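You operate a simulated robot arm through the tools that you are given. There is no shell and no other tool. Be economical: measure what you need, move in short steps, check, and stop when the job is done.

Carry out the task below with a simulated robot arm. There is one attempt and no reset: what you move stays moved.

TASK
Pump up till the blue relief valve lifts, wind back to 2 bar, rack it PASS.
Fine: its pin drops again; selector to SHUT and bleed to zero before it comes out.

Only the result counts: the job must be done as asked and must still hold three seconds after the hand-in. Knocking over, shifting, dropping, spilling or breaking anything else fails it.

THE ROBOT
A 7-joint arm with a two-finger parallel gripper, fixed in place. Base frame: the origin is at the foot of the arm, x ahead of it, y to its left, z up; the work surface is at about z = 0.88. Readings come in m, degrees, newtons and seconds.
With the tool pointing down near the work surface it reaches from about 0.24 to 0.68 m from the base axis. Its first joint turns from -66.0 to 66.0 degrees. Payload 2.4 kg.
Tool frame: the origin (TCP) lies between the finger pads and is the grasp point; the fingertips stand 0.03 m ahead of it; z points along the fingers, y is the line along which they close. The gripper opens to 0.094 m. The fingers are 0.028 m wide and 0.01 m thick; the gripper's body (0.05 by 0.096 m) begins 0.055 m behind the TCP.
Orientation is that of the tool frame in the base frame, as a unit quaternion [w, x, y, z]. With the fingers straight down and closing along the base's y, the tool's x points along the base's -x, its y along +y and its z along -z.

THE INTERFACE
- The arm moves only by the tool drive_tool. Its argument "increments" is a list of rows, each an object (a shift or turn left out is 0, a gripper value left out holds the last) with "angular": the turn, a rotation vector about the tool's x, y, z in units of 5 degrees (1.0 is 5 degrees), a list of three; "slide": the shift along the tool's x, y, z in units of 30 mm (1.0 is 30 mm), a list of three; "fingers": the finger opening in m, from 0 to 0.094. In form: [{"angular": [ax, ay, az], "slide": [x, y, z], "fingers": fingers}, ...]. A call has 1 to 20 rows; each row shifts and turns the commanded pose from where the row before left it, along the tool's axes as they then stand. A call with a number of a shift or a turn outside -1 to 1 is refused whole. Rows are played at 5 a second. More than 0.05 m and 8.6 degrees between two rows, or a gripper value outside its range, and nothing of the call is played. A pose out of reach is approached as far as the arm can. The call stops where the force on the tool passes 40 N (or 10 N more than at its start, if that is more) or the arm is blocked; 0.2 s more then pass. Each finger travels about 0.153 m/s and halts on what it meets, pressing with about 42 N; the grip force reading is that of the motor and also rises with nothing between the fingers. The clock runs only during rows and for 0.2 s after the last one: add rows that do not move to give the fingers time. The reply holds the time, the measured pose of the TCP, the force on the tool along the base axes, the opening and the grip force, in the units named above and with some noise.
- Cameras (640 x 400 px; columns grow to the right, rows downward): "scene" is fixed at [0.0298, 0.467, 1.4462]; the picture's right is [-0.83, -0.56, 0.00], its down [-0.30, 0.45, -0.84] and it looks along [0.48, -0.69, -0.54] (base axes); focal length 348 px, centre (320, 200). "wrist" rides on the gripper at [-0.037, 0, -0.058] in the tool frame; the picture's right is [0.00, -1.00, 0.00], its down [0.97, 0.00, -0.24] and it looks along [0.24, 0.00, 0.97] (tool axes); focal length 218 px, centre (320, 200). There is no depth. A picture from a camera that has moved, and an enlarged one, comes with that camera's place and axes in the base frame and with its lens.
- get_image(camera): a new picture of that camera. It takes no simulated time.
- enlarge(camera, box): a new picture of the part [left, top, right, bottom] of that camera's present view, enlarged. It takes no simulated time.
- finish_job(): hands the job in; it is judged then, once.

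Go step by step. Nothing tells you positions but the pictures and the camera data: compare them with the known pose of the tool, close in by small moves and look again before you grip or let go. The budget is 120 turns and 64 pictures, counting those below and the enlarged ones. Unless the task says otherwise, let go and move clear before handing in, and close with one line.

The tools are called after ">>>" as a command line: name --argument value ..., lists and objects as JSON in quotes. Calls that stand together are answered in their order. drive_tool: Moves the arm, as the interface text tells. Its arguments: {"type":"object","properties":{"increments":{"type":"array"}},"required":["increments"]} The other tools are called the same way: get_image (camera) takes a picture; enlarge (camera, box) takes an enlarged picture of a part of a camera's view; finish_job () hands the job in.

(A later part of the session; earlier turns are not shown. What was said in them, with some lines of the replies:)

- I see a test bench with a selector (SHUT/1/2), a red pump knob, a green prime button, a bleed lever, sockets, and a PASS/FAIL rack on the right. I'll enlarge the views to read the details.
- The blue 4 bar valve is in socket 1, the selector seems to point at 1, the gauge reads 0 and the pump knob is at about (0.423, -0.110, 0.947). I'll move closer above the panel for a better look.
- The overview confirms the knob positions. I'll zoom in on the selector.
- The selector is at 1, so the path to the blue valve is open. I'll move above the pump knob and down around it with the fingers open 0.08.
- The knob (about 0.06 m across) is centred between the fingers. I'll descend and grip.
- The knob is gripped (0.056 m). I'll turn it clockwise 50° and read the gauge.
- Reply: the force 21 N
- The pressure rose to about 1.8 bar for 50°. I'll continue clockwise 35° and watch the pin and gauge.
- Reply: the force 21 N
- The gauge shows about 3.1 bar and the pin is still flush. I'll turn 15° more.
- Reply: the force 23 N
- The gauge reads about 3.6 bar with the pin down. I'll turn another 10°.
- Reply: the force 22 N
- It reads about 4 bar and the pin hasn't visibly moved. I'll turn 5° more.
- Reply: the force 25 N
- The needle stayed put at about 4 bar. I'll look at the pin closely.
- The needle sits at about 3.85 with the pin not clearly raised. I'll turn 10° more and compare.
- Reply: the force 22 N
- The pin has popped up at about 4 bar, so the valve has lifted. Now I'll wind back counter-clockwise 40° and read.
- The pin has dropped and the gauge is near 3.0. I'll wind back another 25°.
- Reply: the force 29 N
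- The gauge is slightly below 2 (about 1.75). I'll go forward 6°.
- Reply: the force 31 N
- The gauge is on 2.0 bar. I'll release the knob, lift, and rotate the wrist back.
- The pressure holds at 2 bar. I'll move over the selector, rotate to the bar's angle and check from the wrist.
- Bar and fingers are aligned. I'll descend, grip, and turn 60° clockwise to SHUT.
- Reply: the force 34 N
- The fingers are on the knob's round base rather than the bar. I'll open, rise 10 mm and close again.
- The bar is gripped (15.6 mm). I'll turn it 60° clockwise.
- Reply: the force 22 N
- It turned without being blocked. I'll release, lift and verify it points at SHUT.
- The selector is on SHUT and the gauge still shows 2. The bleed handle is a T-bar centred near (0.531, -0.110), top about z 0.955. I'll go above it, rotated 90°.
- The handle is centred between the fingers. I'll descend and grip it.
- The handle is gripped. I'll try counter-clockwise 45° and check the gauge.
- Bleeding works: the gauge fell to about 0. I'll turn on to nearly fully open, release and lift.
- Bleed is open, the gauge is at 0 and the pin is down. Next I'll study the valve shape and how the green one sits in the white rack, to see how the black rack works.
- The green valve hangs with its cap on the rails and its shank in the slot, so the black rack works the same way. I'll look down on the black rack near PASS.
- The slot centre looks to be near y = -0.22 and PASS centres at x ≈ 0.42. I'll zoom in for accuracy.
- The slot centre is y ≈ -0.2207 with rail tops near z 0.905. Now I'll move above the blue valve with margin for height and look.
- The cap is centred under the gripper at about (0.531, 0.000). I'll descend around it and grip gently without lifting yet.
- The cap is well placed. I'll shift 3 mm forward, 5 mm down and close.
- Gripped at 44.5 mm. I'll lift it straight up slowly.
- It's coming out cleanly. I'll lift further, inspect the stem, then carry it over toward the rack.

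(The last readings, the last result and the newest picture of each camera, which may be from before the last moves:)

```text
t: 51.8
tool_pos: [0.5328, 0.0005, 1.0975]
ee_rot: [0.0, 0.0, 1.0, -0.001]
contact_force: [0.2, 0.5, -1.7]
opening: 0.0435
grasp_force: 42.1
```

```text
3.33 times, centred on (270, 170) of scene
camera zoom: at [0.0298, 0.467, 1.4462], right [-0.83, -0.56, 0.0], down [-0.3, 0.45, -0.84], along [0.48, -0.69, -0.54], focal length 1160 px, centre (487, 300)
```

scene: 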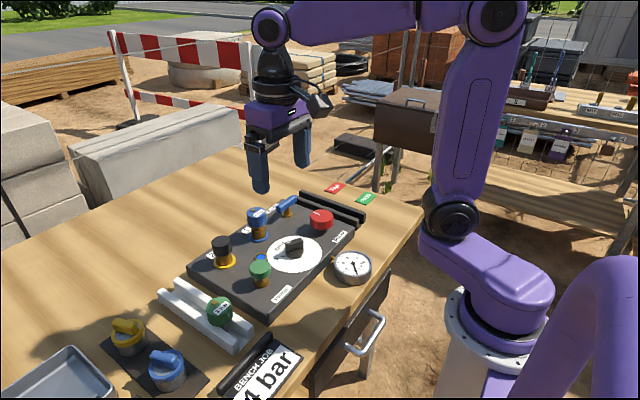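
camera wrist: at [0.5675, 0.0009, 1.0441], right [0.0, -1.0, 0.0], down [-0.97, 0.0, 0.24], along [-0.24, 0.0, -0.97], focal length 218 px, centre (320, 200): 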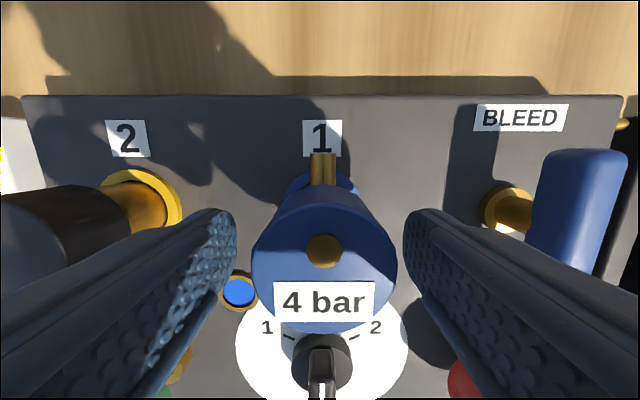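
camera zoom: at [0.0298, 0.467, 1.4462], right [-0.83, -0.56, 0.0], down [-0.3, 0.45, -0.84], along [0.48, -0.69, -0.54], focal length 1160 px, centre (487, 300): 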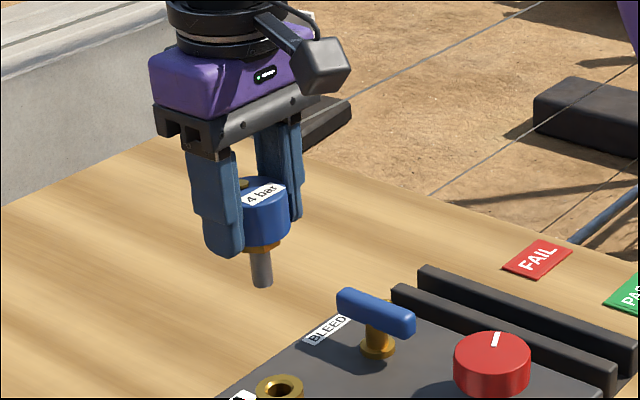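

The valve hangs upright. I'll carry it over the PASS part of the rack.

>>> drive_tool --increments '[{"slide": [0.5, -1, 0]}, {"slide": [0.5, -1, 0]}, {"slide": [0.5, -1, 0]}, {"slide": [0.5, -1, 0]}, {"slide": [0.5, -1, 0]}, {"slide": [0.5, -1, 0]}, {"slide": [0.5, -1, 0]}, {"slide": [0.16, -0.37, 0]}, {}, {"slide": [0, 0, 1]}, {"slide": [0, 0, 1]}, {"slide": [0, 0, 1]}, {"slide": [0, 0, 0.2]}, {}]'

>>> enlarge --camera "scene" --box '[300, 145, 400, 245]'

>>> get_image --camera "wrist"

```text
t: 54.8
tool_pos: [0.4253, -0.2208, 1.0026]
ee_rot: [0.0, 0.001, 1.0, -0.001]
contact_force: [0.7, -0.6, -1.3]
opening: 0.0433
grasp_force: 42.0
```

```text
4.00 times, centred on (350, 195) of scene
camera zoom: at [0.0298, 0.467, 1.4462], right [-0.83, -0.56, 0.0], down [-0.3, 0.45, -0.84], along [0.48, -0.69, -0.54], focal length 1392 px, centre (200, 220)
```

zoom: 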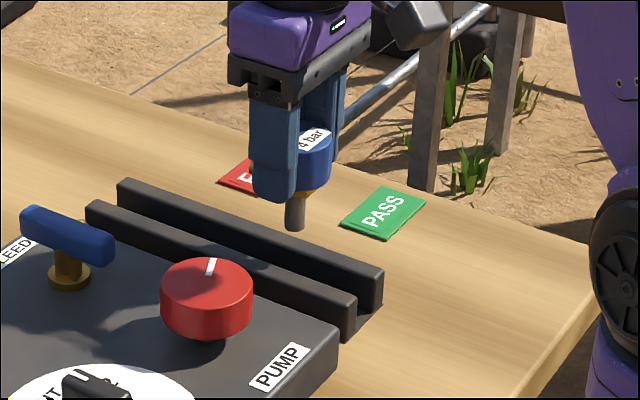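

```text
21 pictures are left
camera wrist: at [0.4619, -0.2208, 1.0604], right [0.0, -1.0, 0.0], down [-0.97, 0.0, 0.24], along [-0.24, 0.0, -0.97], focal length 218 px, centre (320, 200)
```

wrist: 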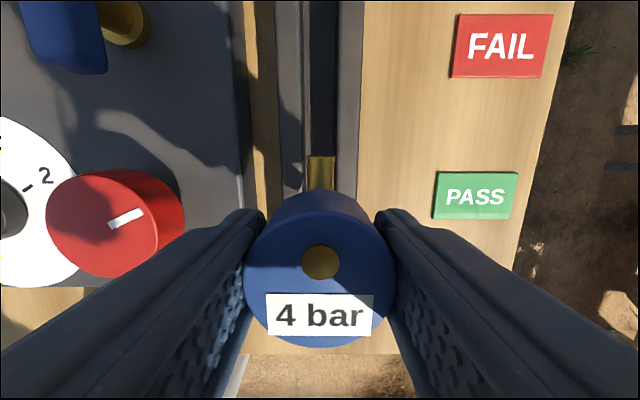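

The valve is centred on the slot with its nozzle along it. I'll lower in steps.

>>> drive_tool --increments '[{"slide": [0, 0, 0.5]}, {"slide": [0, 0, 0.5]}, {"slide": [0, 0, 0.5]}, {"slide": [0, 0, 0.3]}, {}]'

>>> enlarge --camera "scene" --box '[300, 145, 400, 245]'

```text
t: 56.0
tool_pos: [0.4239, -0.2202, 0.9488]
ee_rot: [0.0, 0.0, 1.0, 0.0]
contact_force: [0.2, 0.0, -2.1]
opening: 0.0435
grasp_force: 42.2
```

```text
4.00 times, centred on (350, 195) of scene
camera zoom: at [0.0298, 0.467, 1.4462], right [-0.83, -0.56, 0.0], down [-0.3, 0.45, -0.84], along [0.48, -0.69, -0.54], focal length 1392 px, centre (200, 220)
```

zoom: 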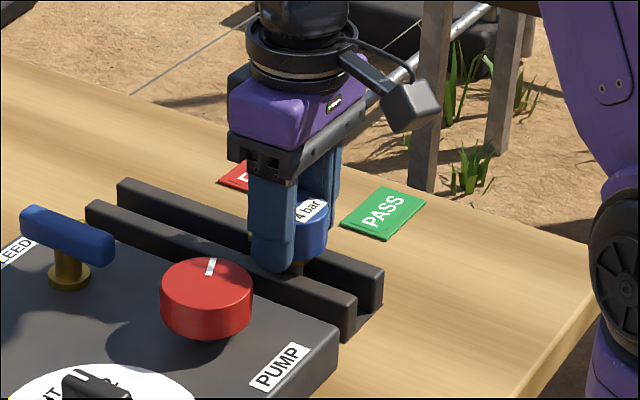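

The stem is in the slot. I'll lower in small steps until contact.

>>> drive_tool --increments '[{"slide": [0, 0, 0.1]}, {"slide": [0, 0, 0.1]}, {}]'

>>> drive_tool --increments '[{"slide": [0, 0, 0.06]}, {"slide": [0, 0, 0.06]}, {}]'

```text
t: 56.8
tool_pos: [0.4243, -0.2207, 0.9429]
ee_rot: [0.001, 0.0, 1.0, -0.001]
contact_force: [-3.1, 3.0, 32.6]
opening: 0.0436
grasp_force: 42.3
```

```text
t: 57.5
tool_pos: [0.4246, -0.2197, 0.9415]
ee_rot: [0.002, -0.001, 1.0, -0.001]
contact_force: [-3.5, 1.4, 8.5]
opening: 0.0434
grasp_force: 42.0
stopped in row 3: the force on the tool passed its limit (the readings are from after the stop); the commanded pose is now the measured one
```

Contact is made at TCP z ≈ 0.942, matching the expected seat height. I'll check before letting go.

>>> enlarge --camera "scene" --box '[320, 175, 380, 225]'

```text
8.00 times, centred on (350, 200) of scene
camera zoom: at [0.0296, 0.4671, 1.4462], right [-0.83, -0.56, 0.0], down [-0.3, 0.45, -0.84], along [0.48, -0.69, -0.54], focal length 2784 px, centre (80, 200)
```

zoom: 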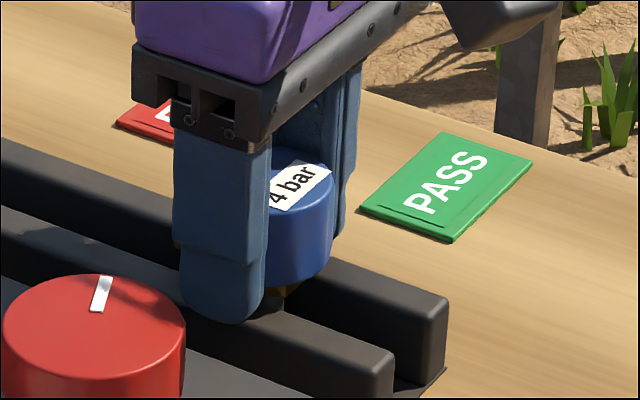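

The hex is on the rails. I'll open gently and check that it stands.

>>> drive_tool --increments '[{"fingers": 0.047}, {"fingers": 0.052}, {"fingers": 0.06}, {}, {}]'

>>> enlarge --camera "scene" --box '[320, 175, 380, 225]'

```text
t: 58.7
tool_pos: [0.4238, -0.22, 0.9398]
ee_rot: [0.001, -0.001, 1.0, -0.001]
contact_force: [-0.4, 0.3, 0.7]
opening: 0.0599
grasp_force: 0.1
```

```text
8.00 times, centred on (350, 200) of scene
camera zoom: at [0.0298, 0.467, 1.4462], right [-0.83, -0.56, 0.0], down [-0.3, 0.45, -0.84], along [0.48, -0.69, -0.54], focal length 2784 px, centre (80, 200)
```

zoom: 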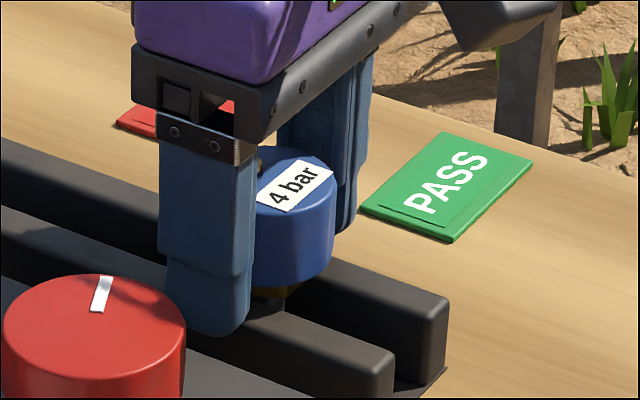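

It stands upright. I'll lift straight up and check the final state.

>>> drive_tool --increments '[{"slide": [0, 0, -0.7]}, {"slide": [0, 0, -1]}, {"slide": [0, 0, -1]}, {"slide": [0, 0, -1]}, {"slide": [0, 0, -1]}, {"slide": [0, 0, -1]}, {}, {}]'

>>> get_image --camera "wrist"

>>> enlarge --camera "scene" --box '[190, 150, 400, 300]'

```text
t: 60.5
tool_pos: [0.4245, -0.2212, 1.1124]
ee_rot: [0.001, 0.0, 1.0, -0.001]
contact_force: [0.4, 0.1, 0.2]
opening: 0.06
grasp_force: 0.1
```

```text
17 pictures are left
camera wrist: at [0.4616, -0.2207, 1.171], right [0.0, -1.0, 0.0], down [-0.97, 0.0, 0.24], along [-0.24, 0.0, -0.97], focal length 218 px, centre (320, 200)
```

wrist: 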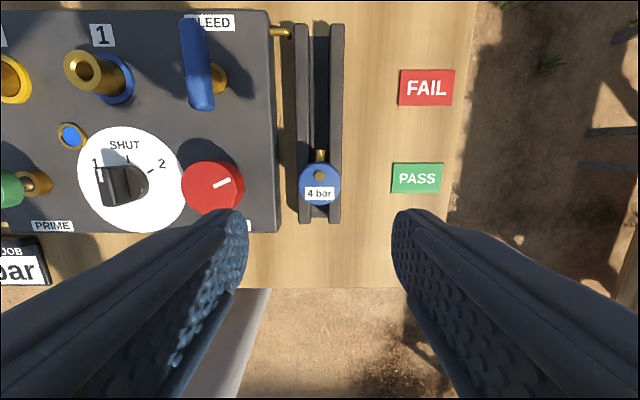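

```text
2.67 times, centred on (295, 225) of scene
camera zoom: at [0.0298, 0.467, 1.4462], right [-0.83, -0.56, 0.0], down [-0.3, 0.45, -0.84], along [0.48, -0.69, -0.54], focal length 928 px, centre (387, 133)
```

zoom: 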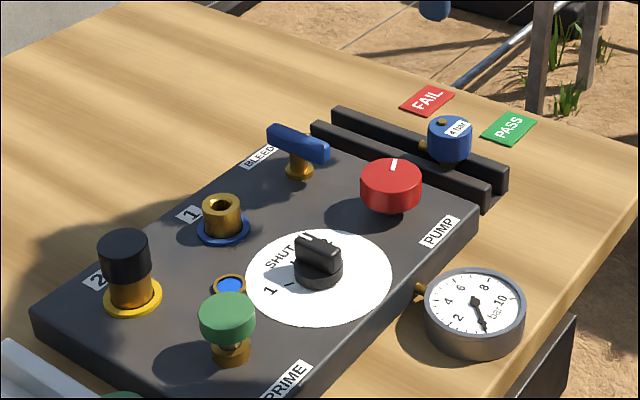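

The blue valve is seated in the rack beside PASS. The selector is on SHUT, the gauge is at 0, nothing else has moved and the arm is clear, so I'm handing in.

>>> finish_job

```text
The job is handed in.
```

The blue valve lifted at about 4 bar and its pin dropped on the wind-back to 2 bar. I then set the selector to SHUT, bled the line to zero, and took the valve out and racked it at PASS; the bleed is still open.
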